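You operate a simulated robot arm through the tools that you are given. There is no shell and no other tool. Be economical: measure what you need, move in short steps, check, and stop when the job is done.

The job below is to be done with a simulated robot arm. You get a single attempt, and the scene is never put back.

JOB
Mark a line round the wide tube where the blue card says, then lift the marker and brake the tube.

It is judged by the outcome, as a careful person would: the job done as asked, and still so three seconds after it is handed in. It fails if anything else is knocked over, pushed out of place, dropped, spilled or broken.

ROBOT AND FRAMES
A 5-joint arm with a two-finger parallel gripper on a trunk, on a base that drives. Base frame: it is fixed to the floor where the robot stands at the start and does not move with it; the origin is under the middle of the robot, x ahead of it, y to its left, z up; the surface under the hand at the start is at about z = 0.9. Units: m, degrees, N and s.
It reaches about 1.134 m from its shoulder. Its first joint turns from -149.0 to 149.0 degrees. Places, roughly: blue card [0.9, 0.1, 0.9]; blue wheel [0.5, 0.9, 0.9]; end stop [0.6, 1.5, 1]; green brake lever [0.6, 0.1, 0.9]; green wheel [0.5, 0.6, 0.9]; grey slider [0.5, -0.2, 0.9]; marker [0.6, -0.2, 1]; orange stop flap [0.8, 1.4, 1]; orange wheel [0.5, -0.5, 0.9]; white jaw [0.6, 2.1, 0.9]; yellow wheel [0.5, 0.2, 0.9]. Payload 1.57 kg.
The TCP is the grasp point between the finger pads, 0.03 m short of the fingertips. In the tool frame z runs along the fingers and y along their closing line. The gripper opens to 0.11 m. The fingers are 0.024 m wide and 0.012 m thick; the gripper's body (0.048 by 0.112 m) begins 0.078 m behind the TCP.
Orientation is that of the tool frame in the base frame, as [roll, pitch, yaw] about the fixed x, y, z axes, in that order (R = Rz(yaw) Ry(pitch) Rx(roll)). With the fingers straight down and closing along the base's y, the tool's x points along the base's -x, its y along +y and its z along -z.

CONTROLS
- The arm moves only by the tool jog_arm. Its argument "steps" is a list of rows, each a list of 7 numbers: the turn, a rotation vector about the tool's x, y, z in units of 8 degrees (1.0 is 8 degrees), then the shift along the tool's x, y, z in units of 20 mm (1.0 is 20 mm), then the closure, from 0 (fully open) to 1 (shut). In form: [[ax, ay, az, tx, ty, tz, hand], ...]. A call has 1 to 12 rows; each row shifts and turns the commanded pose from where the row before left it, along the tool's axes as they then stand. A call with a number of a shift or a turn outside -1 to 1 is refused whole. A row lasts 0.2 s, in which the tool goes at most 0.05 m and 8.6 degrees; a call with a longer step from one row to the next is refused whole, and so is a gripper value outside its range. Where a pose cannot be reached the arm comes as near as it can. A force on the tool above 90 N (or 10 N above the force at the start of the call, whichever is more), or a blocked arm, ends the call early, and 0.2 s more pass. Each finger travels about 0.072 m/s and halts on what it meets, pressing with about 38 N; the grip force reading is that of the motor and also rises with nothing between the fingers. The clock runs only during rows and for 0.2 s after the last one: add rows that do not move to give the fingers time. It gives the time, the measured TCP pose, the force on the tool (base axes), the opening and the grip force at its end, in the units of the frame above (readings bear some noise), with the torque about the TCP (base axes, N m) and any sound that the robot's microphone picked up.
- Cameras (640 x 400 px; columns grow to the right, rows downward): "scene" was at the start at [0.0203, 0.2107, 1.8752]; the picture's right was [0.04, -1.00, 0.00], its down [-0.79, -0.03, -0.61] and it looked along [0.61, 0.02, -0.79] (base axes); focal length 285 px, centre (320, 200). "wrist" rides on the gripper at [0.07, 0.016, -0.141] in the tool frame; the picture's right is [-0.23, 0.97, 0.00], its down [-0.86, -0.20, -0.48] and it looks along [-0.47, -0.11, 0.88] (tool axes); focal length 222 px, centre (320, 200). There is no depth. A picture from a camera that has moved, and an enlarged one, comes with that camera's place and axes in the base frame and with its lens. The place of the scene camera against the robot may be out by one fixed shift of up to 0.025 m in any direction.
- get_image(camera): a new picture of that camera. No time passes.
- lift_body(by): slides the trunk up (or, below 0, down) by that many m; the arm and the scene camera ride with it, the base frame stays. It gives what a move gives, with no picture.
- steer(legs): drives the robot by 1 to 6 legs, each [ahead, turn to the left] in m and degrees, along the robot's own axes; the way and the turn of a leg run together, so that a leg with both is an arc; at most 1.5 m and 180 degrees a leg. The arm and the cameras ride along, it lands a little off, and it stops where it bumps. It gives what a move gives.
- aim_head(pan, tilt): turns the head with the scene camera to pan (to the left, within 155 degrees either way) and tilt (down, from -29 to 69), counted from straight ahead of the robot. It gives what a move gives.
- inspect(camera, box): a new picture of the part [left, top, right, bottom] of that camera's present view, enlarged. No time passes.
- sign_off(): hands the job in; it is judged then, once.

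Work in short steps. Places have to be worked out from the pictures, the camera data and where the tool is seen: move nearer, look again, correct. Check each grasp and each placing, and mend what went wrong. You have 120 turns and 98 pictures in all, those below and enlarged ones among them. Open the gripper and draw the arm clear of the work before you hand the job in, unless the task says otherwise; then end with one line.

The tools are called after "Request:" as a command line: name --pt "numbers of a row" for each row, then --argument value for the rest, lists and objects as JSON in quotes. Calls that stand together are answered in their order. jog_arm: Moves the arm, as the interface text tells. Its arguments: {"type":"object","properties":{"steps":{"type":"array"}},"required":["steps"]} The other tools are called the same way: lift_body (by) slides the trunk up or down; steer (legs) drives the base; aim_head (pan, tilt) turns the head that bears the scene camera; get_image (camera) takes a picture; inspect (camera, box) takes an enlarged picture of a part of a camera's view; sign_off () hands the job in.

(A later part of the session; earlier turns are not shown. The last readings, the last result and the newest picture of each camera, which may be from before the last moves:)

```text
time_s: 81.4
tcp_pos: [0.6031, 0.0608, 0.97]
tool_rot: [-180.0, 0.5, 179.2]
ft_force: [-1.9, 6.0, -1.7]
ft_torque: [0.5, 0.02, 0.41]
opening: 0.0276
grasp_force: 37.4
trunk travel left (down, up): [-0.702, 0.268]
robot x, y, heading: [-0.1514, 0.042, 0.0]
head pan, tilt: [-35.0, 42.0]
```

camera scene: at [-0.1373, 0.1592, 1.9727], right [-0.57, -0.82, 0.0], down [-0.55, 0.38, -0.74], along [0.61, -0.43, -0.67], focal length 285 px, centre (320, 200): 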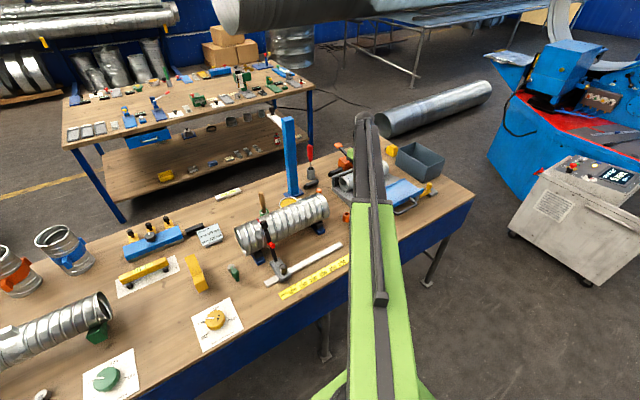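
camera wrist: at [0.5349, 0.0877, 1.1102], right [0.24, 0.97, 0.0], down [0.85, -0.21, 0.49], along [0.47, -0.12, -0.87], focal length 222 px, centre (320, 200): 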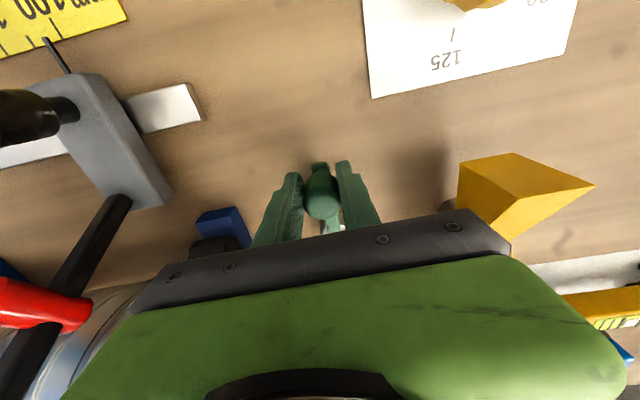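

-y is free (about 6 N). The gripper body would meet the tube end on that swing, so I release, rise, turn the hand 90° and will push the knob with shut fingers from its +y side.

Request:
jog_arm --pt "0 0 0 0 0 0 0.5" --pt "0 0 0 0 0 0 0.4" --pt "0 0 0 0 0 0 0.4"

Request:
lift_body --by 0.07

Request:
jog_arm --pt "0 0 1 0 0 0 1" --pt "0 0 1 0 0 0 1" --pt "0 0 1 0 0 0 1" --pt "0 0 1 0 0 0 1" --pt "0 0 1 0 0 0 1" --pt "0 0 1 0 0 0 1" --pt "0 0 1 0 0 0 1" --pt "0 0 1 0 0 0 1" --pt "0 0 1 0 0 0 1" --pt "0 0 1 0 0 0 1" --pt "0 0 1 0 0 0 1"

Request:
jog_arm --pt "0 0 0 1 0 0 1" --pt "0 0 0 0.8 0 0 1"

Request:
get_image --camera "wrist"

```text
time_s: 82.2
tcp_pos: [0.6045, 0.0607, 0.9697]
tool_rot: [-179.8, 0.5, 179.2]
ft_force: [-0.2, 1.1, 0.4]
ft_torque: [-0.02, 0.02, 0.04]
opening: 0.0659
grasp_force: 0.0
trunk travel left (down, up): [-0.702, 0.268]
robot x, y, heading: [-0.1537, 0.0423, -0.0]
head pan, tilt: [-35.0, 42.0]
```

```text
time_s: 83.3
tcp_pos: [0.6058, 0.0597, 1.038]
tool_rot: [-179.8, 0.5, 179.2]
ft_force: [0.6, -0.7, 0.0]
ft_torque: [0.01, 0.0, -0.01]
opening: 0.0661
grasp_force: 0.1
trunk travel left (down, up): [-0.772, 0.198]
robot x, y, heading: [-0.1521, 0.0445, -0.1]
head pan, tilt: [-35.0, 42.0]
```

```text
time_s: 85.7
tcp_pos: [0.6035, 0.0591, 1.0386]
tool_rot: [179.6, 0.1, 91.0]
ft_force: [-0.3, -0.2, -0.2]
ft_torque: [-0.04, -0.02, 0.01]
opening: 0.0001
grasp_force: 21.5
trunk travel left (down, up): [-0.772, 0.198]
robot x, y, heading: [-0.149, 0.0414, 0.0]
head pan, tilt: [-35.0, 42.0]
```

```text
time_s: 86.3
tcp_pos: [0.6045, 0.0964, 1.039]
tool_rot: [179.4, 0.2, 91.1]
ft_force: [0.1, 0.1, 0.4]
ft_torque: [-0.02, 0.03, 0.01]
opening: 0.0
grasp_force: 21.1
trunk travel left (down, up): [-0.772, 0.198]
robot x, y, heading: [-0.1489, 0.0458, 0.3]
head pan, tilt: [-35.0, 42.0]
```

```text
27 pictures are left
camera wrist: at [0.6181, 0.1675, 1.1808], right [0.98, -0.21, 0.01], down [-0.19, -0.86, 0.48], along [-0.09, -0.47, -0.88], focal length 222 px, centre (320, 200)
```

wrist: 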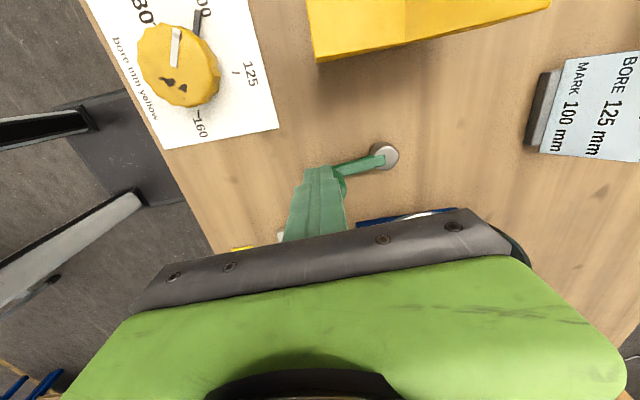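

Lower and push the knob -y, in steps.

Request:
lift_body --by -0.065

Request:
jog_arm --pt "0 0 0 -0.5 0 0 1" --pt "0 0 0 -0.5 0 0 1" --pt "0 0 0 -0.5 0.1 0 1" --pt "0 0 0 -0.5 0.2 0 1" --pt "0 0 0 -0.5 0.2 0 1"

Request:
get_image --camera "wrist"

```text
time_s: 87.3
tcp_pos: [0.604, 0.0956, 0.9736]
tool_rot: [179.5, 0.3, 91.1]
ft_force: [0.2, 0.2, 0.0]
ft_torque: [0.0, -0.02, 0.0]
opening: 0.0
grasp_force: 21.7
trunk travel left (down, up): [-0.707, 0.263]
robot x, y, heading: [-0.1519, 0.0431, 0.2]
head pan, tilt: [-35.0, 42.0]
```

```text
time_s: 88.5
tcp_pos: [0.6152, 0.0458, 0.9744]
tool_rot: [179.6, 0.3, 91.2]
ft_force: [-0.3, 1.5, 1.3]
ft_torque: [0.04, 0.0, 0.02]
opening: 0.0002
grasp_force: 21.6
trunk travel left (down, up): [-0.707, 0.263]
robot x, y, heading: [-0.1504, 0.0414, -0.1]
head pan, tilt: [-35.0, 42.0]
```

```text
26 pictures are left
camera wrist: at [0.629, 0.118, 1.1159], right [0.98, -0.21, 0.01], down [-0.19, -0.86, 0.48], along [-0.09, -0.47, -0.88], focal length 222 px, centre (320, 200)
```

wrist: 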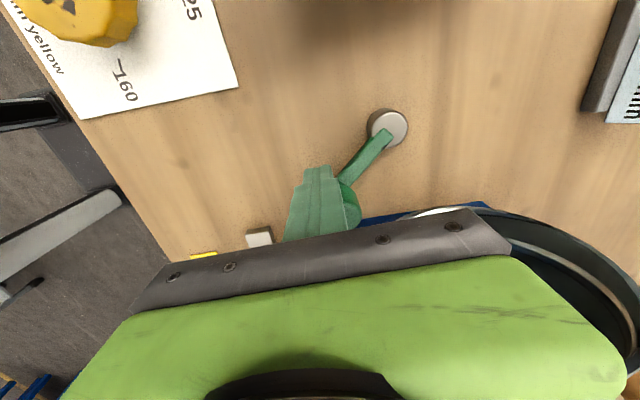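

The lever swings freely, now ~40°. Push on along the arc to find its other end.

Request:
jog_arm --pt "0 0 0 -0.4 0.3 0 1" --pt "0 0 0 -0.3 0.35 0 1"

Request:
get_image --camera "wrist"

```text
time_s: 89.1
tcp_pos: [0.6285, 0.0314, 0.9745]
tool_rot: [179.6, 0.2, 91.2]
ft_force: [-3.0, 2.3, -0.4]
ft_torque: [0.06, 0.09, -0.01]
opening: 0.0002
grasp_force: 21.5
trunk travel left (down, up): [-0.707, 0.263]
robot x, y, heading: [-0.1499, 0.0424, 0.1]
head pan, tilt: [-35.0, 42.0]
```

```text
25 pictures are left
camera wrist: at [0.6417, 0.1035, 1.1159], right [0.98, -0.21, 0.01], down [-0.19, -0.86, 0.48], along [-0.09, -0.47, -0.88], focal length 222 px, centre (320, 200)
```

wrist: 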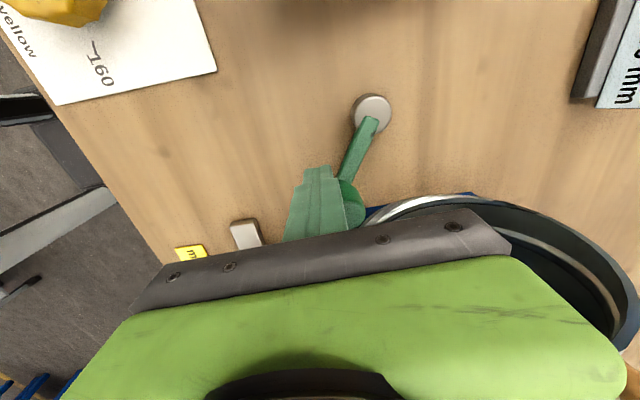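

About 55–60° now with low force; a little more to find the stop.

Request:
jog_arm --pt "0 0 0 -0.2 0.3 0 1" --pt "0 0 0 -0.2 0.3 0 1"

Request:
get_image --camera "wrist"

```text
time_s: 89.7
tcp_pos: [0.6313, 0.0324, 0.9763]
tool_rot: [-179.7, -0.3, 91.4]
ft_force: [-57.4, 43.2, -24.6]
ft_torque: [0.67, 0.82, -0.15]
opening: 0.0002
grasp_force: 20.9
trunk travel left (down, up): [-0.707, 0.263]
robot x, y, heading: [-0.1488, 0.0424, -0.3]
head pan, tilt: [-35.0, 42.0]
```

```text
24 pictures are left
camera wrist: at [0.648, 0.1028, 1.1181], right [0.98, -0.2, -0.01], down [-0.18, -0.86, 0.48], along [-0.1, -0.46, -0.88], focal length 222 px, centre (320, 200)
```

wrist: 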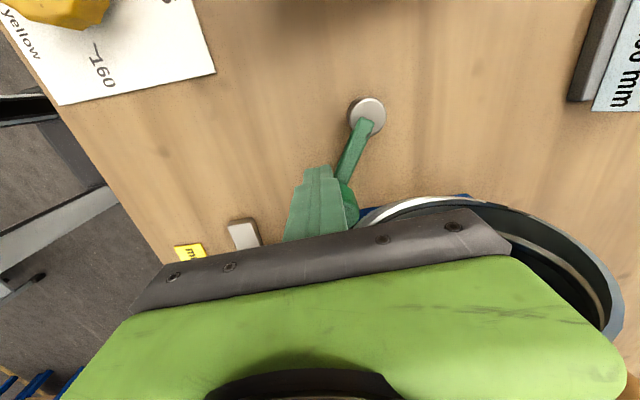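

Stop at ~60°. Now back off, rise, square the hand and test the tube again.

Request:
jog_arm --pt "0 0 0 0.5 -0.3 0 1" --pt "0 0 0 1 0 0 1" --pt "0 0 0 0.5 0 0 1"

Request:
lift_body --by 0.225

Request:
jog_arm --pt "0 0 -1 0 0 0 1" --pt "0 0 -1 0 0 0 1" --pt "0 0 -1 0 0 0 1" --pt "0 0 -1 0 0 0 1" --pt "0 0 -1 0 0 0 1" --pt "0 0 -1 0 0 0 1" --pt "0 0 -1 0 0 0 1" --pt "0 0 -1 0 0 0 1" --pt "0 0 -1 0 0 0 1" --pt "0 0 -1 0 0 0 1" --pt "0 0 -1 0 0 0 1"

Request:
inspect --camera "wrist" --box '[130, 90, 350, 260]'

```text
time_s: 90.5
tcp_pos: [0.6344, 0.0635, 0.973]
tool_rot: [179.5, 0.2, 91.1]
ft_force: [0.4, -0.1, -0.7]
ft_torque: [0.01, 0.01, 0.0]
opening: 0.0
grasp_force: 21.6
trunk travel left (down, up): [-0.707, 0.263]
robot x, y, heading: [-0.151, 0.0441, 0.0]
head pan, tilt: [-35.0, 42.0]
```

```text
time_s: 92.9
tcp_pos: [0.6335, 0.0633, 1.1999]
tool_rot: [179.5, 0.3, 91.0]
ft_force: [-0.3, -0.2, 0.3]
ft_torque: [0.01, -0.01, 0.03]
opening: 0.0
grasp_force: 21.8
trunk travel left (down, up): [-0.932, 0.038]
robot x, y, heading: [-0.1517, 0.0429, -0.1]
head pan, tilt: [-35.0, 42.0]
```

```text
time_s: 95.3
tcp_pos: [0.634, 0.0633, 1.1993]
tool_rot: [-179.8, 0.5, 179.3]
ft_force: [-0.4, -0.7, -0.5]
ft_torque: [-0.02, 0.01, 0.02]
opening: 0.0001
grasp_force: 21.4
trunk travel left (down, up): [-0.932, 0.038]
robot x, y, heading: [-0.153, 0.0418, -0.0]
head pan, tilt: [-35.0, 42.0]
```

```text
2.35 times, centred on (240, 175) of wrist
camera zoom: at [0.564, 0.0825, 1.3402], right [0.24, 0.97, 0.0], down [0.85, -0.21, 0.49], along [0.47, -0.12, -0.87], focal length 523 px, centre (508, 259)
```

zoom: 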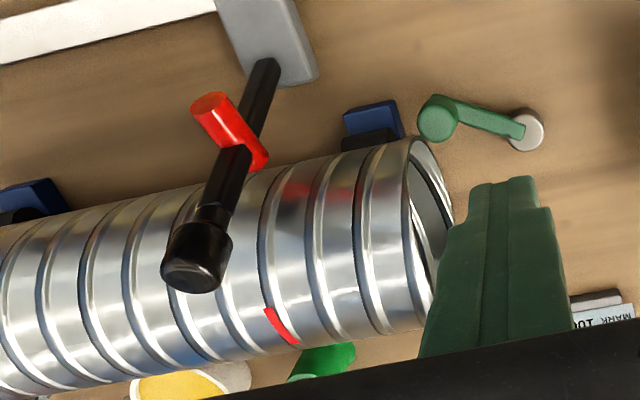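

The lever now points to the tube. Go to the drag spot and test the tube again.

Request:
jog_arm --pt "0 0 0 0 -1 0 1" --pt "0 0 0 0 -1 0 1" --pt "0 0 0 0 -1 0 1" --pt "0 0 0 0 -1 0 1" --pt "0 0 0 0 -1 0 1" --pt "0 0 0 0 -1 0 1" --pt "0 0 0 0 -1 0 1" --pt "0 0 0 0 -1 0 1" --pt "0 0 0 0 -1 0 1" --pt "0 0 0 0 -1 0 1" --pt "0 0 0 0 -1 0 1" --pt "0 0 0 0 -1 0 1"

Request:
jog_arm --pt "0 0 0 -0.6 -1 0 1" --pt "0 0 0 -0.6 -1 0 1" --pt "0 0 0 -0.6 -1 0 1" --pt "0 0 0 -0.5 -0.9 0 1"

Request:
lift_body --by -0.092

Request:
lift_body --by -0.003

```text
time_s: 97.9
tcp_pos: [0.628, -0.1765, 1.1992]
tool_rot: [-179.9, 0.5, 179.1]
ft_force: [0.1, -0.1, -0.2]
ft_torque: [0.07, 0.0, -0.04]
opening: 0.0
grasp_force: 21.2
trunk travel left (down, up): [-0.932, 0.038]
robot x, y, heading: [-0.1519, 0.0417, 0.2]
head pan, tilt: [-35.0, 42.0]
```

```text
time_s: 98.9
tcp_pos: [0.6758, -0.2555, 1.1989]
tool_rot: [-179.8, 0.5, 179.3]
ft_force: [-0.3, -0.3, 0.3]
ft_torque: [0.01, 0.02, -0.02]
opening: 0.0002
grasp_force: 22.0
trunk travel left (down, up): [-0.932, 0.038]
robot x, y, heading: [-0.1528, 0.0439, 0.1]
head pan, tilt: [-35.0, 42.0]
```

```text
time_s: 100.2
tcp_pos: [0.6751, -0.2543, 1.107]
tool_rot: [-179.7, 0.6, 179.1]
ft_force: [0.0, 0.2, -0.6]
ft_torque: [-0.05, 0.0, 0.05]
opening: 0.0
grasp_force: 21.6
trunk travel left (down, up): [-0.84, 0.13]
robot x, y, heading: [-0.1507, 0.04, -0.1]
head pan, tilt: [-35.0, 42.0]
```

```text
time_s: 100.7
tcp_pos: [0.6755, -0.2542, 1.1044]
tool_rot: [-179.8, 0.5, 179.2]
ft_force: [-1.0, 0.6, 1.0]
ft_torque: [0.03, 0.0, 0.01]
opening: 0.0
grasp_force: 21.3
trunk travel left (down, up): [-0.837, 0.133]
robot x, y, heading: [-0.1498, 0.0448, 0.1]
head pan, tilt: [-35.0, 42.0]
```

Just at contact; lower 1.5 mm more and drag +x 30 mm, watching the sideways force.

Request:
lift_body --by -0.0015

Request:
jog_arm --pt "0 0 0 -0.4 0 0 1" --pt "0 0 0 -0.4 0 0 1"

Request:
jog_arm --pt "0 0 0 -0.4 0 0 1" --pt "0 0 0 -0.4 0 0 1"

Request:
inspect --camera "wrist" --box '[400, 40, 600, 220]'

```text
time_s: 101.2
tcp_pos: [0.673, -0.255, 1.1038]
tool_rot: [-179.7, 0.5, 179.0]
ft_force: [-3.4, -0.7, 13.2]
ft_torque: [-0.08, -0.09, 0.01]
opening: 0.0
grasp_force: 21.2
trunk travel left (down, up): [-0.836, 0.134]
robot x, y, heading: [-0.1453, 0.0417, 0.1]
head pan, tilt: [-35.0, 42.0]
```

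```text
time_s: 101.8
tcp_pos: [0.685, -0.2542, 1.1058]
tool_rot: [-179.9, 0.3, 179.1]
ft_force: [-31.2, 2.9, 4.4]
ft_torque: [0.07, 0.86, 0.23]
opening: 0.0
grasp_force: 21.1
trunk travel left (down, up): [-0.836, 0.134]
robot x, y, heading: [-0.1525, 0.0421, -0.1]
head pan, tilt: [-35.0, 42.0]
```

```text
time_s: 102.4
tcp_pos: [0.7067, -0.2546, 1.1059]
tool_rot: [-179.8, 0.6, 179.1]
ft_force: [-5.2, 0.5, 24.5]
ft_torque: [0.07, 0.35, -0.01]
opening: 0.0001
grasp_force: 21.6
trunk travel left (down, up): [-0.836, 0.134]
robot x, y, heading: [-0.1513, 0.0433, 0.0]
head pan, tilt: [-35.0, 42.0]
```

```text
2.22 times, centred on (500, 130) of wrist
camera zoom: at [0.6356, -0.2361, 1.2463], right [0.24, 0.97, 0.0], down [0.85, -0.21, 0.49], along [0.48, -0.12, -0.87], focal length 494 px, centre (-80, 356)
```

zoom: 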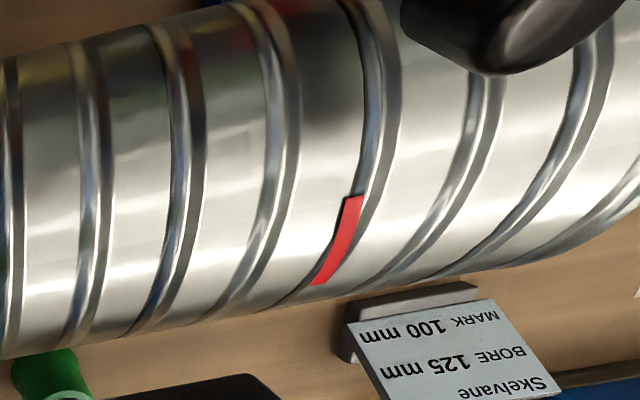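

Tube still unmoved, so it can't be back-driven by hand; test the orange wheel again now that the lever is over.

Request:
lift_body --by 0.1

Request:
jog_arm --pt "0 0 0 0.9 -0.97 0 1" --pt "0 0 0 0.9 -0.97 0 1" --pt "0 0 0 0.9 -0.97 0 1" --pt "0 0 0 0.9 -0.97 0 1" --pt "0 0 0 0.9 -0.97 0 1" --pt "0 0 0 0.9 -0.97 0 1" --pt "0 0 0 0.9 -0.97 0 0" --pt "0 0 0 0.9 -0.97 0 0" --pt "0 0 0 0.9 -0.97 0 0" --pt "0 0 0 0.9 -0.97 0 0" --pt "0 0 0 0.9 -0.97 0 0" --pt "0 0 0 0.9 -0.97 0 0"

```text
time_s: 103.7
tcp_pos: [0.7078, -0.2555, 1.2034]
tool_rot: [-179.8, 0.4, 179.2]
ft_force: [-0.3, 0.0, -0.6]
ft_torque: [0.02, 0.01, -0.01]
opening: 0.0
grasp_force: 21.3
trunk travel left (down, up): [-0.936, 0.034]
robot x, y, heading: [-0.149, 0.0428, 0.1]
head pan, tilt: [-35.0, 42.0]
```

```text
time_s: 106.3
tcp_pos: [0.4886, -0.4859, 1.2039]
tool_rot: [-179.9, 0.6, 179.2]
ft_force: [0.4, 0.2, 0.3]
ft_torque: [0.02, -0.04, 0.02]
opening: 0.1096
grasp_force: 0.0
trunk travel left (down, up): [-0.936, 0.034]
robot x, y, heading: [-0.1496, 0.0405, 0.2]
head pan, tilt: [-35.0, 42.0]
```

Lower onto the wheel, close, turn 24° one way and read the torque.

Request:
lift_body --by -0.259

Request:
jog_arm --pt "0 0 0 0 0 0 0.5" --pt "0 0 0 0 0 0 1" --pt "0 0 0 0 0 0 1" --pt "0 0 0 0 0 0 1" --pt "0 0 0.5 0 0 0 1" --pt "0 0 0.5 0 0 0 1" --pt "0 0 1 0 0 0 1" --pt "0 0 1 0 0 0 1" --pt "0 0 1 0 0 0 1"

Request:
get_image --camera "wrist"

```text
time_s: 109.0
tcp_pos: [0.4873, -0.4853, 0.9431]
tool_rot: [-179.8, 0.5, 179.1]
ft_force: [0.0, -0.2, 0.4]
ft_torque: [-0.02, -0.02, -0.01]
opening: 0.11
grasp_force: 0.1
trunk travel left (down, up): [-0.677, 0.293]
robot x, y, heading: [-0.1516, 0.0401, -0.1]
head pan, tilt: [-35.0, 42.0]
```

```text
time_s: 111.0
tcp_pos: [0.4898, -0.4857, 0.9429]
tool_rot: [179.7, 0.5, 147.0]
ft_force: [6.3, -10.5, 5.4]
ft_torque: [-2.09, 0.16, 0.06]
opening: 0.0678
grasp_force: 44.5
trunk travel left (down, up): [-0.677, 0.293]
robot x, y, heading: [-0.1505, 0.0437, -0.2]
head pan, tilt: [-35.0, 42.0]
```

```text
21 pictures are left
camera wrist: at [0.4394, -0.4327, 1.0844], right [0.72, 0.69, 0.0], down [0.6, -0.63, 0.49], along [0.34, -0.35, -0.87], focal length 222 px, centre (320, 200)
```

wrist: 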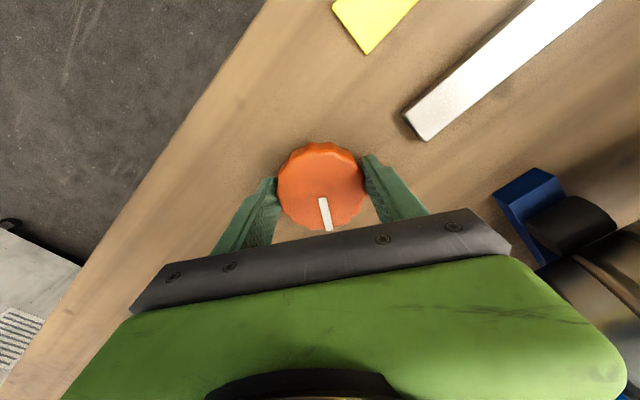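

The wheel now turns with the hand: the brake was on, and is now released. See whether the tube's mark moved.

Request:
inspect --camera "scene" --box '[235, 130, 325, 220]'

```text
4.44 times, centred on (280, 175) of scene
camera zoom: at [-0.1369, 0.1593, 1.6834], right [-0.57, -0.82, 0.0], down [-0.55, 0.38, -0.74], along [0.61, -0.43, -0.67], focal length 1265 px, centre (498, 311)
```

zoom: 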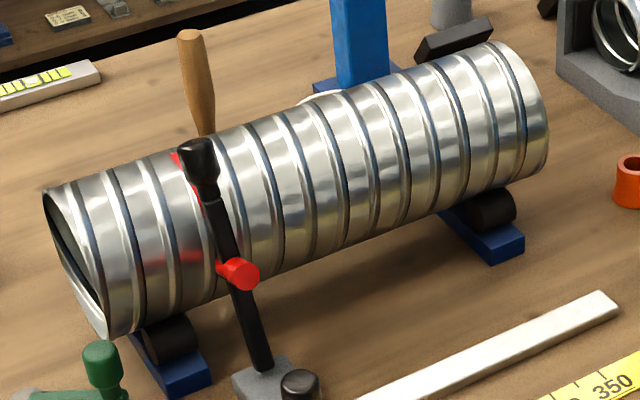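

The line grows as the wheel turns. Carry on clockwise: finish this stroke, then ratchet back open and repeat.

Request:
jog_arm --pt "0 0 1 0 0 0 1" --pt "0 0 1 0 0 0 1" --pt "0 0 1 0 0 0 1" --pt "0 0 0 0 0 0 0.4" --pt "0 0 0 0 0 0 0.1" --pt "0 0 0 0 0 0 0.1" --pt "0 0 -1 0 0 0 0.1" --pt "0 0 -1 0 0 0 0.1" --pt "0 0 -1 0 0 0 0.1" --pt "0 0 -1 0 0 0 0.1" --pt "0 0 -1 0 0 0 0.1" --pt "0 0 -1 0 0 0 0.1"

Request:
jog_arm --pt "0 0 -1 0 0 0 0.1" --pt "0 0 -1 0 0 0 0.1" --pt "0 0 -1 0 0 0 0.1" --pt "0 0 -1 0 0 0 0.1" --pt "0 0 -1 0 0 0 0.1" --pt "0 0 -1 0 0 0 0.1" --pt "0 0 -1 0 0 0 0.1" --pt "0 0 -1 0 0 0 0.5" --pt "0 0 0 0 0 0 1" --pt "0 0 0 0 0 0 1" --pt "0 0 0 0 0 0 1"

Request:
jog_arm --pt "0 0 1 0 0 0 1" --pt "0 0 1 0 0 0 1" --pt "0 0 1 0 0 0 1" --pt "0 0 1 0 0 0 1" --pt "0 0 1 0 0 0 1" --pt "0 0 1 0 0 0 1" --pt "0 0 1 0 0 0 1" --pt "0 0 1 0 0 0 1" --pt "0 0 1 0 0 0 1" --pt "0 0 1 0 0 0 1" --pt "0 0 1 0 0 0 1" --pt "0 0 1 0 0 0 1"

Request:
inspect --camera "scene" --box '[235, 130, 325, 220]'

Request:
get_image --camera "wrist"

```text
time_s: 113.6
tcp_pos: [0.4893, -0.4838, 0.9441]
tool_rot: [-180.0, 0.5, 171.3]
ft_force: [0.3, -0.8, -0.8]
ft_torque: [-0.01, 0.01, 0.0]
opening: 0.0988
grasp_force: 0.0
trunk travel left (down, up): [-0.677, 0.293]
robot x, y, heading: [-0.1507, 0.0422, -0.2]
head pan, tilt: [-35.0, 42.0]
```

```text
time_s: 116.0
tcp_pos: [0.4938, -0.4878, 0.9425]
tool_rot: [-179.1, 0.1, -124.8]
ft_force: [35.7, -28.0, 27.5]
ft_torque: [0.12, 0.01, -0.03]
opening: 0.068
grasp_force: 45.2
trunk travel left (down, up): [-0.677, 0.293]
robot x, y, heading: [-0.1475, 0.0453, 0.2]
head pan, tilt: [-35.0, 42.0]
```

```text
time_s: 118.6
tcp_pos: [0.4915, -0.4871, 0.9412]
tool_rot: [179.8, 0.7, 138.9]
ft_force: [22.8, -11.2, -0.9]
ft_torque: [-1.45, -0.6, 0.1]
opening: 0.0674
grasp_force: 45.6
trunk travel left (down, up): [-0.677, 0.293]
robot x, y, heading: [-0.1518, 0.0458, -0.1]
head pan, tilt: [-35.0, 42.0]
```

```text
4.44 times, centred on (280, 175) of scene
camera zoom: at [-0.1343, 0.1585, 1.6833], right [-0.57, -0.82, 0.0], down [-0.55, 0.38, -0.74], along [0.61, -0.43, -0.67], focal length 1265 px, centre (498, 311)
```

zoom: 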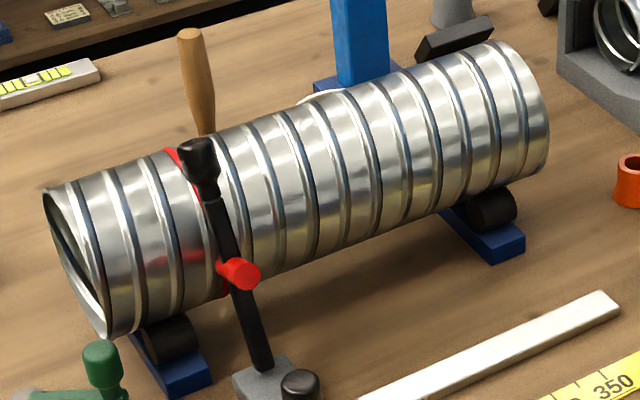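

```text
18 pictures are left
camera wrist: at [0.4487, -0.4268, 1.0828], right [0.81, 0.59, 0.01], down [0.51, -0.71, 0.49], along [0.29, -0.39, -0.87], focal length 222 px, centre (320, 200)
```

wrist: 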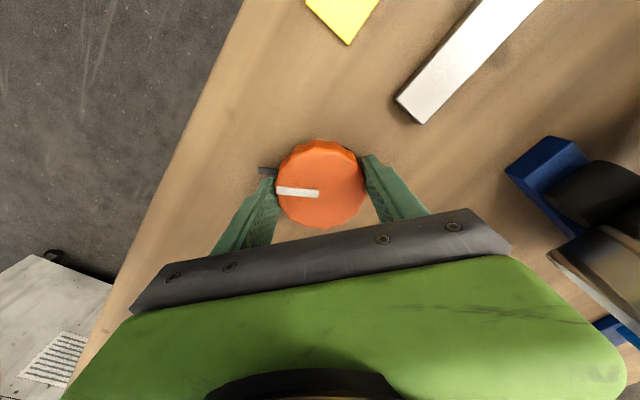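

Pointer shows ~143° turned and the line is growing under the pen. Continue with two more full strokes (opening fully on the way back).

Request:
jog_arm --pt "0 0 1 0 0 0 1" --pt "0 0 1 0 0 0 1" --pt "0 0 0 0 0 0 0.4" --pt "0 0 0 0 0 0 0" --pt "0 0 0 0 0 0 0" --pt "0 0 0 0 0 0 0" --pt "0 0 -1 0 0 0 0" --pt "0 0 -1 0 0 0 0" --pt "0 0 -1 0 0 0 0" --pt "0 0 -1 0 0 0 0" --pt "0 0 -1 0 0 0 0" --pt "0 0 -1 0 0 0 0"

Request:
jog_arm --pt "0 0 -1 0 0 0 0" --pt "0 0 -1 0 0 0 0" --pt "0 0 -1 0 0 0 0" --pt "0 0 -1 0 0 0 0" --pt "0 0 -1 0 0 0 0" --pt "0 0 -1 0 0 0 0" --pt "0 0 -1 0 0 0 0" --pt "0 0 -1 0 0 0 0.5" --pt "0 0 0 0 0 0 1" --pt "0 0 0 0 0 0 1" --pt "0 0 0 0 0 0 1"

Request:
jog_arm --pt "0 0 1 0 0 0 1" --pt "0 0 1 0 0 0 1" --pt "0 0 1 0 0 0 1" --pt "0 0 1 0 0 0 1" --pt "0 0 1 0 0 0 1" --pt "0 0 1 0 0 0 1" --pt "0 0 1 0 0 0 1" --pt "0 0 1 0 0 0 1" --pt "0 0 1 0 0 0 1" --pt "0 0 1 0 0 0 1" --pt "0 0 1 0 0 0 1" --pt "0 0 1 0 0 0 1"

Request:
get_image --camera "wrist"

```text
time_s: 121.2
tcp_pos: [0.4888, -0.4855, 0.9451]
tool_rot: [-179.9, 0.5, 171.2]
ft_force: [0.5, -1.5, -0.1]
ft_torque: [-0.02, 0.01, 0.01]
opening: 0.11
grasp_force: 0.1
trunk travel left (down, up): [-0.677, 0.293]
robot x, y, heading: [-0.1521, 0.0419, -0.0]
head pan, tilt: [-35.0, 42.0]
```

```text
time_s: 123.6
tcp_pos: [0.4934, -0.4876, 0.9418]
tool_rot: [-178.9, 0.1, -124.8]
ft_force: [38.7, -27.2, 28.3]
ft_torque: [0.2, -0.14, -0.07]
opening: 0.0675
grasp_force: 45.5
trunk travel left (down, up): [-0.677, 0.293]
robot x, y, heading: [-0.1509, 0.0462, -0.1]
head pan, tilt: [-35.0, 42.0]
```

```text
time_s: 126.2
tcp_pos: [0.4903, -0.4855, 0.9414]
tool_rot: [179.7, 0.1, 139.1]
ft_force: [4.9, 6.0, -23.3]
ft_torque: [-1.11, -0.04, 0.08]
opening: 0.0665
grasp_force: 45.2
trunk travel left (down, up): [-0.677, 0.293]
robot x, y, heading: [-0.1486, 0.0438, -0.1]
head pan, tilt: [-35.0, 42.0]
```

```text
17 pictures are left
camera wrist: at [0.4483, -0.4265, 1.0833], right [0.81, 0.59, 0.0], down [0.51, -0.71, 0.48], along [0.28, -0.39, -0.88], focal length 222 px, centre (320, 200)
```

wrist: 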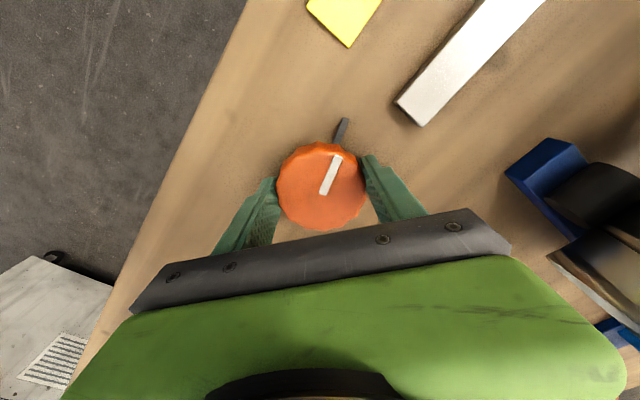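

~251° done. For the next regrasp the pointer would be in the fingers' way, so lift over it before rotating back.

Request:
jog_arm --pt "0 0 1 0 0 0 1" --pt "0 0 1 0 0 0 1" --pt "0 0 0 0 0 0 0.4" --pt "0 0 0 0 0 0 0" --pt "0 0 0 0 0 0 0" --pt "0 0 0 0 0 0 0"

Request:
lift_body --by 0.045

Request:
jog_arm --pt "0 0 -1 0 0 0 0" --pt "0 0 -1 0 0 0 0" --pt "0 0 -1 0 0 0 0" --pt "0 0 -1 0 0 0 0" --pt "0 0 -1 0 0 0 0" --pt "0 0 -1 0 0 0 0" --pt "0 0 -1 0 0 0 0" --pt "0 0 -1 0 0 0 0" --pt "0 0 -1 0 0 0 0" --pt "0 0 -1 0 0 0 0" --pt "0 0 -1 0 0 0 0" --pt "0 0 -1 0 0 0 0"

Request:
jog_arm --pt "0 0 -1 0 0 0 0" --pt "0 0 -1 0 0 0 0"

Request:
lift_body --by -0.045

Request:
get_image --camera "wrist"

```text
time_s: 127.6
tcp_pos: [0.4896, -0.4869, 0.9439]
tool_rot: [179.7, 0.4, 123.2]
ft_force: [-0.1, -0.2, -0.8]
ft_torque: [-0.03, -0.01, 0.03]
opening: 0.11
grasp_force: 0.1
trunk travel left (down, up): [-0.677, 0.293]
robot x, y, heading: [-0.1499, 0.0452, -0.0]
head pan, tilt: [-35.0, 42.0]
```

```text
time_s: 128.5
tcp_pos: [0.4893, -0.4851, 0.9899]
tool_rot: [179.6, 0.4, 123.1]
ft_force: [-0.1, 0.8, -0.1]
ft_torque: [-0.01, 0.01, 0.02]
opening: 0.11
grasp_force: 0.1
trunk travel left (down, up): [-0.722, 0.248]
robot x, y, heading: [-0.1493, 0.0424, -0.0]
head pan, tilt: [-35.0, 42.0]
```

```text
time_s: 131.1
tcp_pos: [0.4891, -0.4854, 0.9902]
tool_rot: [-179.6, 0.4, -140.8]
ft_force: [-0.6, -1.3, 0.2]
ft_torque: [-0.02, -0.02, -0.02]
opening: 0.1099
grasp_force: 0.0
trunk travel left (down, up): [-0.722, 0.248]
robot x, y, heading: [-0.1487, 0.0437, -0.3]
head pan, tilt: [-35.0, 42.0]
```

```text
time_s: 131.7
tcp_pos: [0.4901, -0.4856, 0.9882]
tool_rot: [-179.5, 0.1, -124.7]
ft_force: [0.2, -0.4, 0.1]
ft_torque: [-0.04, 0.0, -0.01]
opening: 0.1099
grasp_force: 0.1
trunk travel left (down, up): [-0.722, 0.248]
robot x, y, heading: [-0.1505, 0.0439, -0.0]
head pan, tilt: [-35.0, 42.0]
```

```text
time_s: 132.6
tcp_pos: [0.4904, -0.4858, 0.9442]
tool_rot: [-179.4, 0.1, -124.9]
ft_force: [-0.1, -0.1, 0.2]
ft_torque: [0.0, 0.02, 0.0]
opening: 0.11
grasp_force: 0.1
trunk travel left (down, up): [-0.677, 0.293]
robot x, y, heading: [-0.1504, 0.042, -0.0]
head pan, tilt: [-35.0, 42.0]
```

```text
16 pictures are left
camera wrist: at [0.4357, -0.5326, 1.0851], right [-0.67, 0.74, -0.01], down [0.65, 0.59, 0.48], along [0.36, 0.32, -0.88], focal length 222 px, centre (320, 200)
```

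wrist: 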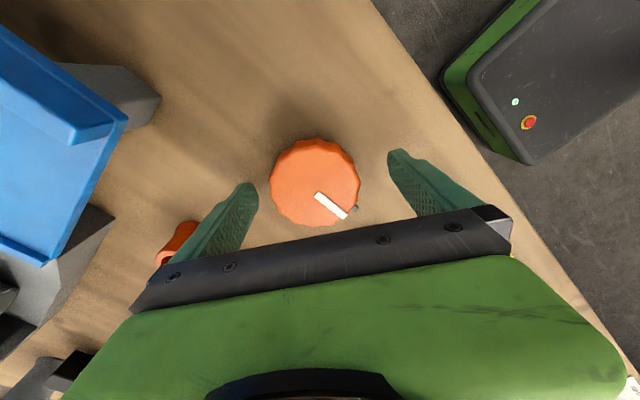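

Pointer at azimuth ~98°, i.e. ~262° done. Close and do the last 112°.

Request:
jog_arm --pt "0 0 0 0 0 0 0.5" --pt "0 0 0 0 0 0 1" --pt "0 0 0 0 0 0 1" --pt "0 0 0 0 0 0 1" --pt "0 0 1 0 0 0 1" --pt "0 0 1 0 0 0 1" --pt "0 0 1 0 0 0 1" --pt "0 0 1 0 0 0 1" --pt "0 0 1 0 0 0 1" --pt "0 0 1 0 0 0 1"

Request:
jog_arm --pt "0 0 1 0 0 0 1" --pt "0 0 1 0 0 0 1" --pt "0 0 1 0 0 0 1" --pt "0 0 1 0 0 0 1" --pt "0 0 1 0 0 0 1" --pt "0 0 1 0 0 0 1" --pt "0 0 1 0 0 0 1" --pt "0 0 1 0 0 0 1"

Request:
get_image --camera "wrist"

Request:
inspect --camera "scene" --box '[235, 130, 325, 220]'

```text
time_s: 134.8
tcp_pos: [0.4897, -0.488, 0.9414]
tool_rot: [-179.7, 0.4, -173.1]
ft_force: [9.0, -15.7, -9.5]
ft_torque: [-0.04, -0.05, 0.66]
opening: 0.0675
grasp_force: 45.1
trunk travel left (down, up): [-0.677, 0.293]
robot x, y, heading: [-0.1494, 0.0426, -0.1]
head pan, tilt: [-35.0, 42.0]
```

```text
time_s: 136.6
tcp_pos: [0.4907, -0.485, 0.9446]
tool_rot: [179.5, 0.2, 123.2]
ft_force: [8.3, 13.2, -1.3]
ft_torque: [-0.5, 0.3, 1.35]
opening: 0.0678
grasp_force: 45.2
trunk travel left (down, up): [-0.677, 0.293]
robot x, y, heading: [-0.1496, 0.0438, 0.2]
head pan, tilt: [-35.0, 42.0]
```

```text
15 pictures are left
camera wrist: at [0.4653, -0.4152, 1.0851], right [0.94, 0.34, 0.01], down [0.3, -0.82, 0.48], along [0.17, -0.45, -0.88], focal length 222 px, centre (320, 200)
```

wrist: 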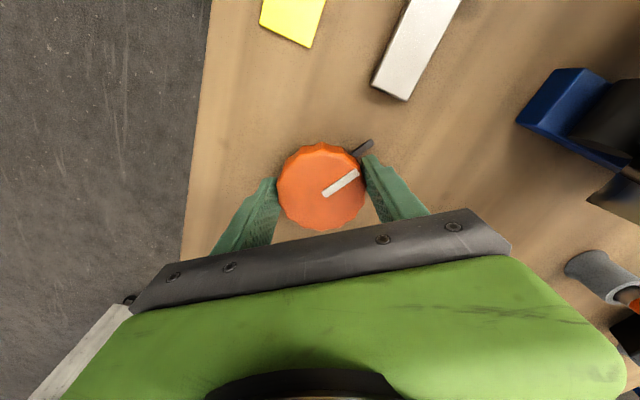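

```text
4.44 times, centred on (280, 175) of scene
camera zoom: at [-0.136, 0.1613, 1.6833], right [-0.57, -0.82, 0.0], down [-0.55, 0.38, -0.74], along [0.61, -0.43, -0.67], focal length 1265 px, centre (498, 311)
```

zoom: 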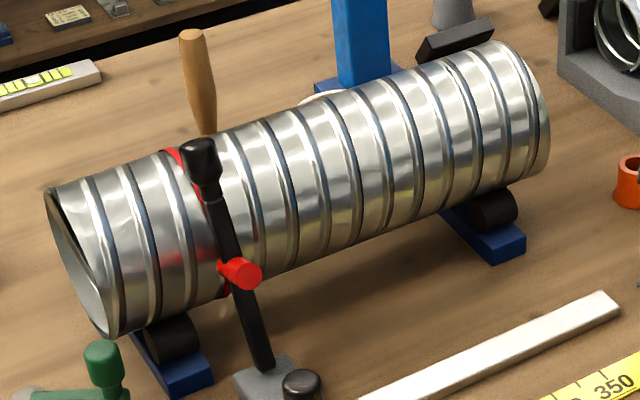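

The pointer stands at azimuth ~51° (≈309° turned) and torque rose to 1.35 Nm: either a slip or an end stop. Regrasp clear of the pointer and try further.

Request:
jog_arm --pt "0 0 0 0 0 0 0.4" --pt "0 0 0 0 0 0 0" --pt "0 0 0 0 0 0 0" --pt "0 0 0 0 0 0 0"

Request:
lift_body --by 0.045

Request:
jog_arm --pt "0 0 -1 0 0 0 0" --pt "0 0 -1 0 0 0 0" --pt "0 0 -1 0 0 0 0" --pt "0 0 -1 0 0 0 0" --pt "0 0 -1 0 0 0 0" --pt "0 0 -1 0 0 0 0" --pt "0 0 -1 0 0 0 0" --pt "0 0 -1 0 0 0 0" --pt "0 0 -1 0 0 0 0" --pt "0 0 -1 0 0 0 0" --pt "0 0 -1 0 0 0 0" --pt "0 0 -1 0 0 0 0"

Request:
lift_body --by -0.047

Request:
jog_arm --pt "0 0 0 0 0 0 0.5" --pt "0 0 0 0 0 0 1" --pt "0 0 0 0 0 0 1" --pt "0 0 0 0 0 0 1" --pt "0 0 0.5 0 0 0 1" --pt "0 0 1 0 0 0 1" --pt "0 0 1 0 0 0 1" --pt "0 0 1 0 0 0 1" --pt "0 0 1 0 0 0 1"

Request:
get_image --camera "wrist"

```text
time_s: 137.6
tcp_pos: [0.4885, -0.4857, 0.9449]
tool_rot: [179.7, 0.4, 123.2]
ft_force: [-0.5, 0.8, 0.4]
ft_torque: [0.03, 0.01, 0.01]
opening: 0.1099
grasp_force: 0.1
trunk travel left (down, up): [-0.677, 0.293]
robot x, y, heading: [-0.1444, 0.0416, -0.0]
head pan, tilt: [-35.0, 42.0]
```

```text
time_s: 138.4
tcp_pos: [0.4897, -0.4851, 0.9898]
tool_rot: [179.7, 0.4, 123.2]
ft_force: [0.4, 0.6, 0.2]
ft_torque: [-0.03, 0.02, 0.0]
opening: 0.1098
grasp_force: 0.1
trunk travel left (down, up): [-0.722, 0.248]
robot x, y, heading: [-0.1496, 0.0442, 0.2]
head pan, tilt: [-35.0, 42.0]
```

```text
time_s: 141.0
tcp_pos: [0.4905, -0.4862, 0.9884]
tool_rot: [-179.6, 0.3, -140.7]
ft_force: [1.0, -0.4, -0.4]
ft_torque: [0.01, -0.03, 0.0]
opening: 0.11
grasp_force: 0.0
trunk travel left (down, up): [-0.722, 0.248]
robot x, y, heading: [-0.1529, 0.0445, -0.3]
head pan, tilt: [-35.0, 42.0]
```

```text
time_s: 141.9
tcp_pos: [0.4889, -0.4869, 0.942]
tool_rot: [-179.7, 0.3, -140.9]
ft_force: [0.1, 1.5, -0.1]
ft_torque: [0.02, -0.01, -0.02]
opening: 0.11
grasp_force: 0.1
trunk travel left (down, up): [-0.675, 0.295]
robot x, y, heading: [-0.1526, 0.0445, -0.1]
head pan, tilt: [-35.0, 42.0]
```

```text
time_s: 143.9
tcp_pos: [0.4887, -0.4876, 0.9399]
tool_rot: [-179.9, 0.4, -177.0]
ft_force: [5.9, -16.4, -9.7]
ft_torque: [0.13, -0.14, 0.61]
opening: 0.0666
grasp_force: 45.1
trunk travel left (down, up): [-0.675, 0.295]
robot x, y, heading: [-0.1491, 0.0437, -0.1]
head pan, tilt: [-35.0, 42.0]
```

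```text
13 pictures are left
camera wrist: at [0.4183, -0.4744, 1.0811], right [0.18, 0.98, 0.0], down [0.86, -0.15, 0.48], along [0.48, -0.09, -0.87], focal length 222 px, centre (320, 200)
```

wrist: 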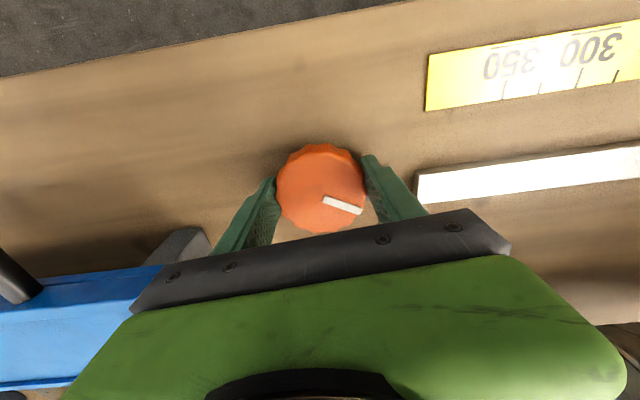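

The wheel is at an end stop after ~305° cw. Release, rise, and look at the line from over the tube.

Request:
jog_arm --pt "0 0 0 0 0 0 0.4" --pt "0 0 0 0 0 0 0" --pt "0 0 0 0 0 0 0" --pt "0 0 0 0 0 0 0"

Request:
lift_body --by 0.265

Request:
jog_arm --pt "0 0 0 -1 1 0 1" --pt "0 0 0 -1 1 0 1" --pt "0 0 0 -1 1 0 1" --pt "0 0 0 -1 1 0 1" --pt "0 0 0 -1 1 0 1" --pt "0 0 0 -1 1 0 1" --pt "0 0 0 -1 1 0 1" --pt "0 0 0 -1 1 0 1" --pt "0 0 0 -1 1 0 1" --pt "0 0 0 -1 1 0 1" --pt "0 0 0 -0.5 0.5 0 1"

Request:
inspect --camera "wrist" --box '[400, 30, 600, 210]'

Request:
inspect --camera "scene" --box '[220, 170, 300, 270]'

```text
time_s: 144.9
tcp_pos: [0.4884, -0.4868, 0.9429]
tool_rot: [-179.9, 0.6, -176.9]
ft_force: [0.7, 0.1, 0.2]
ft_torque: [0.02, 0.0, 0.03]
opening: 0.1102
grasp_force: 0.0
trunk travel left (down, up): [-0.675, 0.295]
robot x, y, heading: [-0.1519, 0.0393, 0.2]
head pan, tilt: [-35.0, 42.0]
```

```text
time_s: 147.6
tcp_pos: [0.4885, -0.4862, 1.2071]
tool_rot: [-179.8, 0.5, -176.9]
ft_force: [-0.2, -0.2, -0.2]
ft_torque: [0.0, -0.01, 0.01]
opening: 0.11
grasp_force: 0.1
trunk travel left (down, up): [-0.94, 0.03]
robot x, y, heading: [-0.1503, 0.0415, -0.2]
head pan, tilt: [-35.0, 42.0]
```

```text
time_s: 150.0
tcp_pos: [0.6873, -0.2651, 1.206]
tool_rot: [-179.8, 0.6, -177.0]
ft_force: [0.2, 0.0, 0.1]
ft_torque: [-0.04, 0.0, 0.01]
opening: 0.0
grasp_force: 20.7
trunk travel left (down, up): [-0.94, 0.03]
robot x, y, heading: [-0.148, 0.044, -0.2]
head pan, tilt: [-35.0, 42.0]
```

```text
2.22 times, centred on (500, 120) of wrist
camera zoom: at [0.6168, -0.2517, 1.3477], right [0.17, 0.98, 0.0], down [0.86, -0.15, 0.49], along [0.48, -0.09, -0.87], focal length 494 px, centre (-80, 378)
```

zoom: 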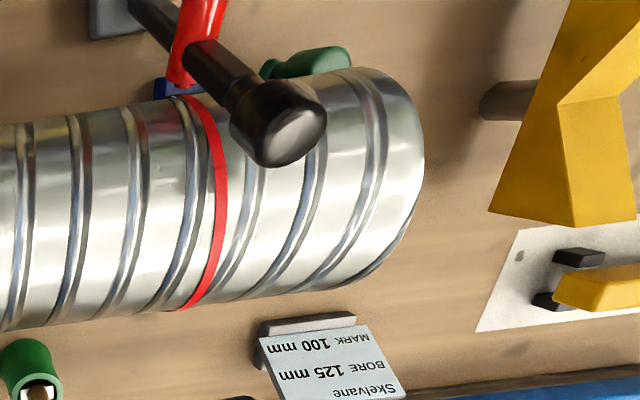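

```text
4.00 times, centred on (260, 220) of scene
camera zoom: at [-0.137, 0.1598, 1.9464], right [-0.57, -0.82, 0.0], down [-0.55, 0.38, -0.74], along [0.61, -0.43, -0.67], focal length 1139 px, centre (560, 120)
```

zoom: 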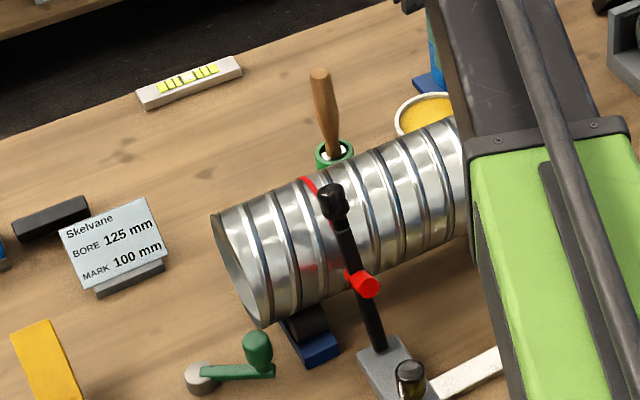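

The line now runs unbroken over everything visible from here (front-low to the back horizon). To verify the underside, I turn the wheel back a stroke, pen still down, and look again. First return over the wheel.

Request:
jog_arm --pt "0 0 0 1 -1 0 1" --pt "0 0 0 1 -1 0 1" --pt "0 0 0 1 -1 0 1" --pt "0 0 0 1 -1 0 1" --pt "0 0 0 1 -1 0 1" --pt "0 0 0 1 -1 0 1" --pt "0 0 0 1 -1 0 0" --pt "0 0 0 1 -1 0 0" --pt "0 0 0 1 -1 0 0" --pt "0 0 0 1 -1 0 0" --pt "0 0 0 0.5 -0.5 0 0"

Request:
jog_arm --pt "0 0 1 0 0 0 0" --pt "0 0 1 0 0 0 0" --pt "0 0 1 0 0 0 0" --pt "0 0 1 0 0 0 0" --pt "0 0 1 0 0 0 0" --pt "0 0 1 0 0 0 0" --pt "0 0 1 0 0 0 0" --pt "0 0 1 0 0 0 0" --pt "0 0 1 0 0 0 0" --pt "0 0 1 0 0 0 0"

Request:
lift_body --by -0.22

Request:
get_image --camera "wrist"

```text
time_s: 152.4
tcp_pos: [0.4879, -0.4866, 1.2069]
tool_rot: [-179.8, 0.5, -176.8]
ft_force: [-0.5, -0.2, -0.1]
ft_torque: [-0.02, 0.0, -0.03]
opening: 0.1099
grasp_force: 0.1
trunk travel left (down, up): [-0.94, 0.03]
robot x, y, heading: [-0.1479, 0.0433, 0.0]
head pan, tilt: [-35.0, 42.0]
```

```text
time_s: 154.6
tcp_pos: [0.4883, -0.4866, 1.2065]
tool_rot: [179.6, 0.4, 103.0]
ft_force: [0.2, 0.8, -0.5]
ft_torque: [0.0, -0.01, -0.01]
opening: 0.1097
grasp_force: 0.1
trunk travel left (down, up): [-0.94, 0.03]
robot x, y, heading: [-0.1498, 0.0421, 0.1]
head pan, tilt: [-35.0, 42.0]
```

```text
time_s: 157.0
tcp_pos: [0.4887, -0.4857, 0.9867]
tool_rot: [179.6, 0.3, 103.1]
ft_force: [0.9, 0.7, -0.6]
ft_torque: [0.01, 0.04, -0.01]
opening: 0.1102
grasp_force: 0.1
trunk travel left (down, up): [-0.72, 0.25]
robot x, y, heading: [-0.1493, 0.0423, -0.2]
head pan, tilt: [-35.0, 42.0]
```

```text
10 pictures are left
camera wrist: at [0.4884, -0.4133, 1.1282], right [1.0, 0.0, 0.01], down [0.0, -0.88, 0.48], along [0.01, -0.48, -0.88], focal length 222 px, centre (320, 200)
```

wrist: 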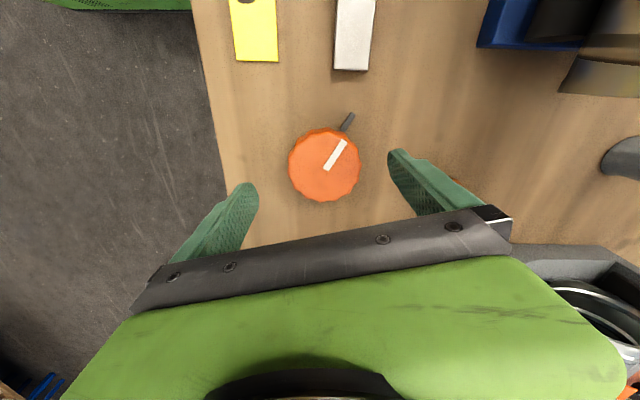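

Pointer at ~58°, clear of both fingers. Lower, close, turn back ~112°.

Request:
lift_body --by -0.045

Request:
jog_arm --pt "0 0 0 0 0 0 0.5" --pt "0 0 0 0 0 0 1" --pt "0 0 0 0 0 0 1" --pt "0 0 0 0 0 0 1" --pt "0 0 -1 0 0 0 1" --pt "0 0 -1 0 0 0 1" --pt "0 0 -1 0 0 0 1" --pt "0 0 -1 0 0 0 1" --pt "0 0 -1 0 0 0 1" --pt "0 0 -1 0 0 0 1" --pt "0 0 -1 0 0 0 1" --pt "0 0 -1 0 0 0 1"

Request:
jog_arm --pt "0 0 -1 0 0 0 1" --pt "0 0 -1 0 0 0 1" --pt "0 0 -1 0 0 0 1" --pt "0 0 -1 0 0 0 1" --pt "0 0 -1 0 0 0 1" --pt "0 0 -1 0 0 0 1"

Request:
inspect --camera "scene" --box '[235, 130, 325, 220]'

```text
time_s: 157.8
tcp_pos: [0.4892, -0.4867, 0.9416]
tool_rot: [179.6, 0.3, 103.1]
ft_force: [-0.1, -0.6, -1.0]
ft_torque: [0.03, 0.01, -0.01]
opening: 0.1102
grasp_force: 0.0
trunk travel left (down, up): [-0.675, 0.295]
robot x, y, heading: [-0.1519, 0.0419, 0.2]
head pan, tilt: [-35.0, 42.0]
```

```text
time_s: 160.4
tcp_pos: [0.4899, -0.4872, 0.9403]
tool_rot: [-179.9, 0.5, 167.3]
ft_force: [18.2, -5.5, 8.9]
ft_torque: [0.68, -1.17, -0.05]
opening: 0.0677
grasp_force: 44.9
trunk travel left (down, up): [-0.675, 0.295]
robot x, y, heading: [-0.1522, 0.0382, 0.1]
head pan, tilt: [-35.0, 42.0]
```

```text
time_s: 161.8
tcp_pos: [0.4903, -0.4886, 0.9407]
tool_rot: [-179.3, 0.3, -144.8]
ft_force: [20.3, -33.1, 20.0]
ft_torque: [0.83, -0.37, -0.22]
opening: 0.0678
grasp_force: 45.6
trunk travel left (down, up): [-0.675, 0.295]
robot x, y, heading: [-0.1501, 0.041, 0.1]
head pan, tilt: [-35.0, 42.0]
```

```text
4.44 times, centred on (280, 175) of scene
camera zoom: at [-0.1365, 0.1572, 1.6817], right [-0.57, -0.82, 0.0], down [-0.55, 0.39, -0.74], along [0.61, -0.43, -0.67], focal length 1265 px, centre (498, 311)
```

zoom: 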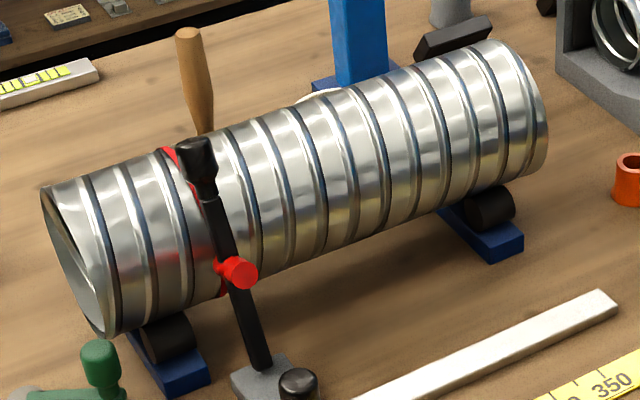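

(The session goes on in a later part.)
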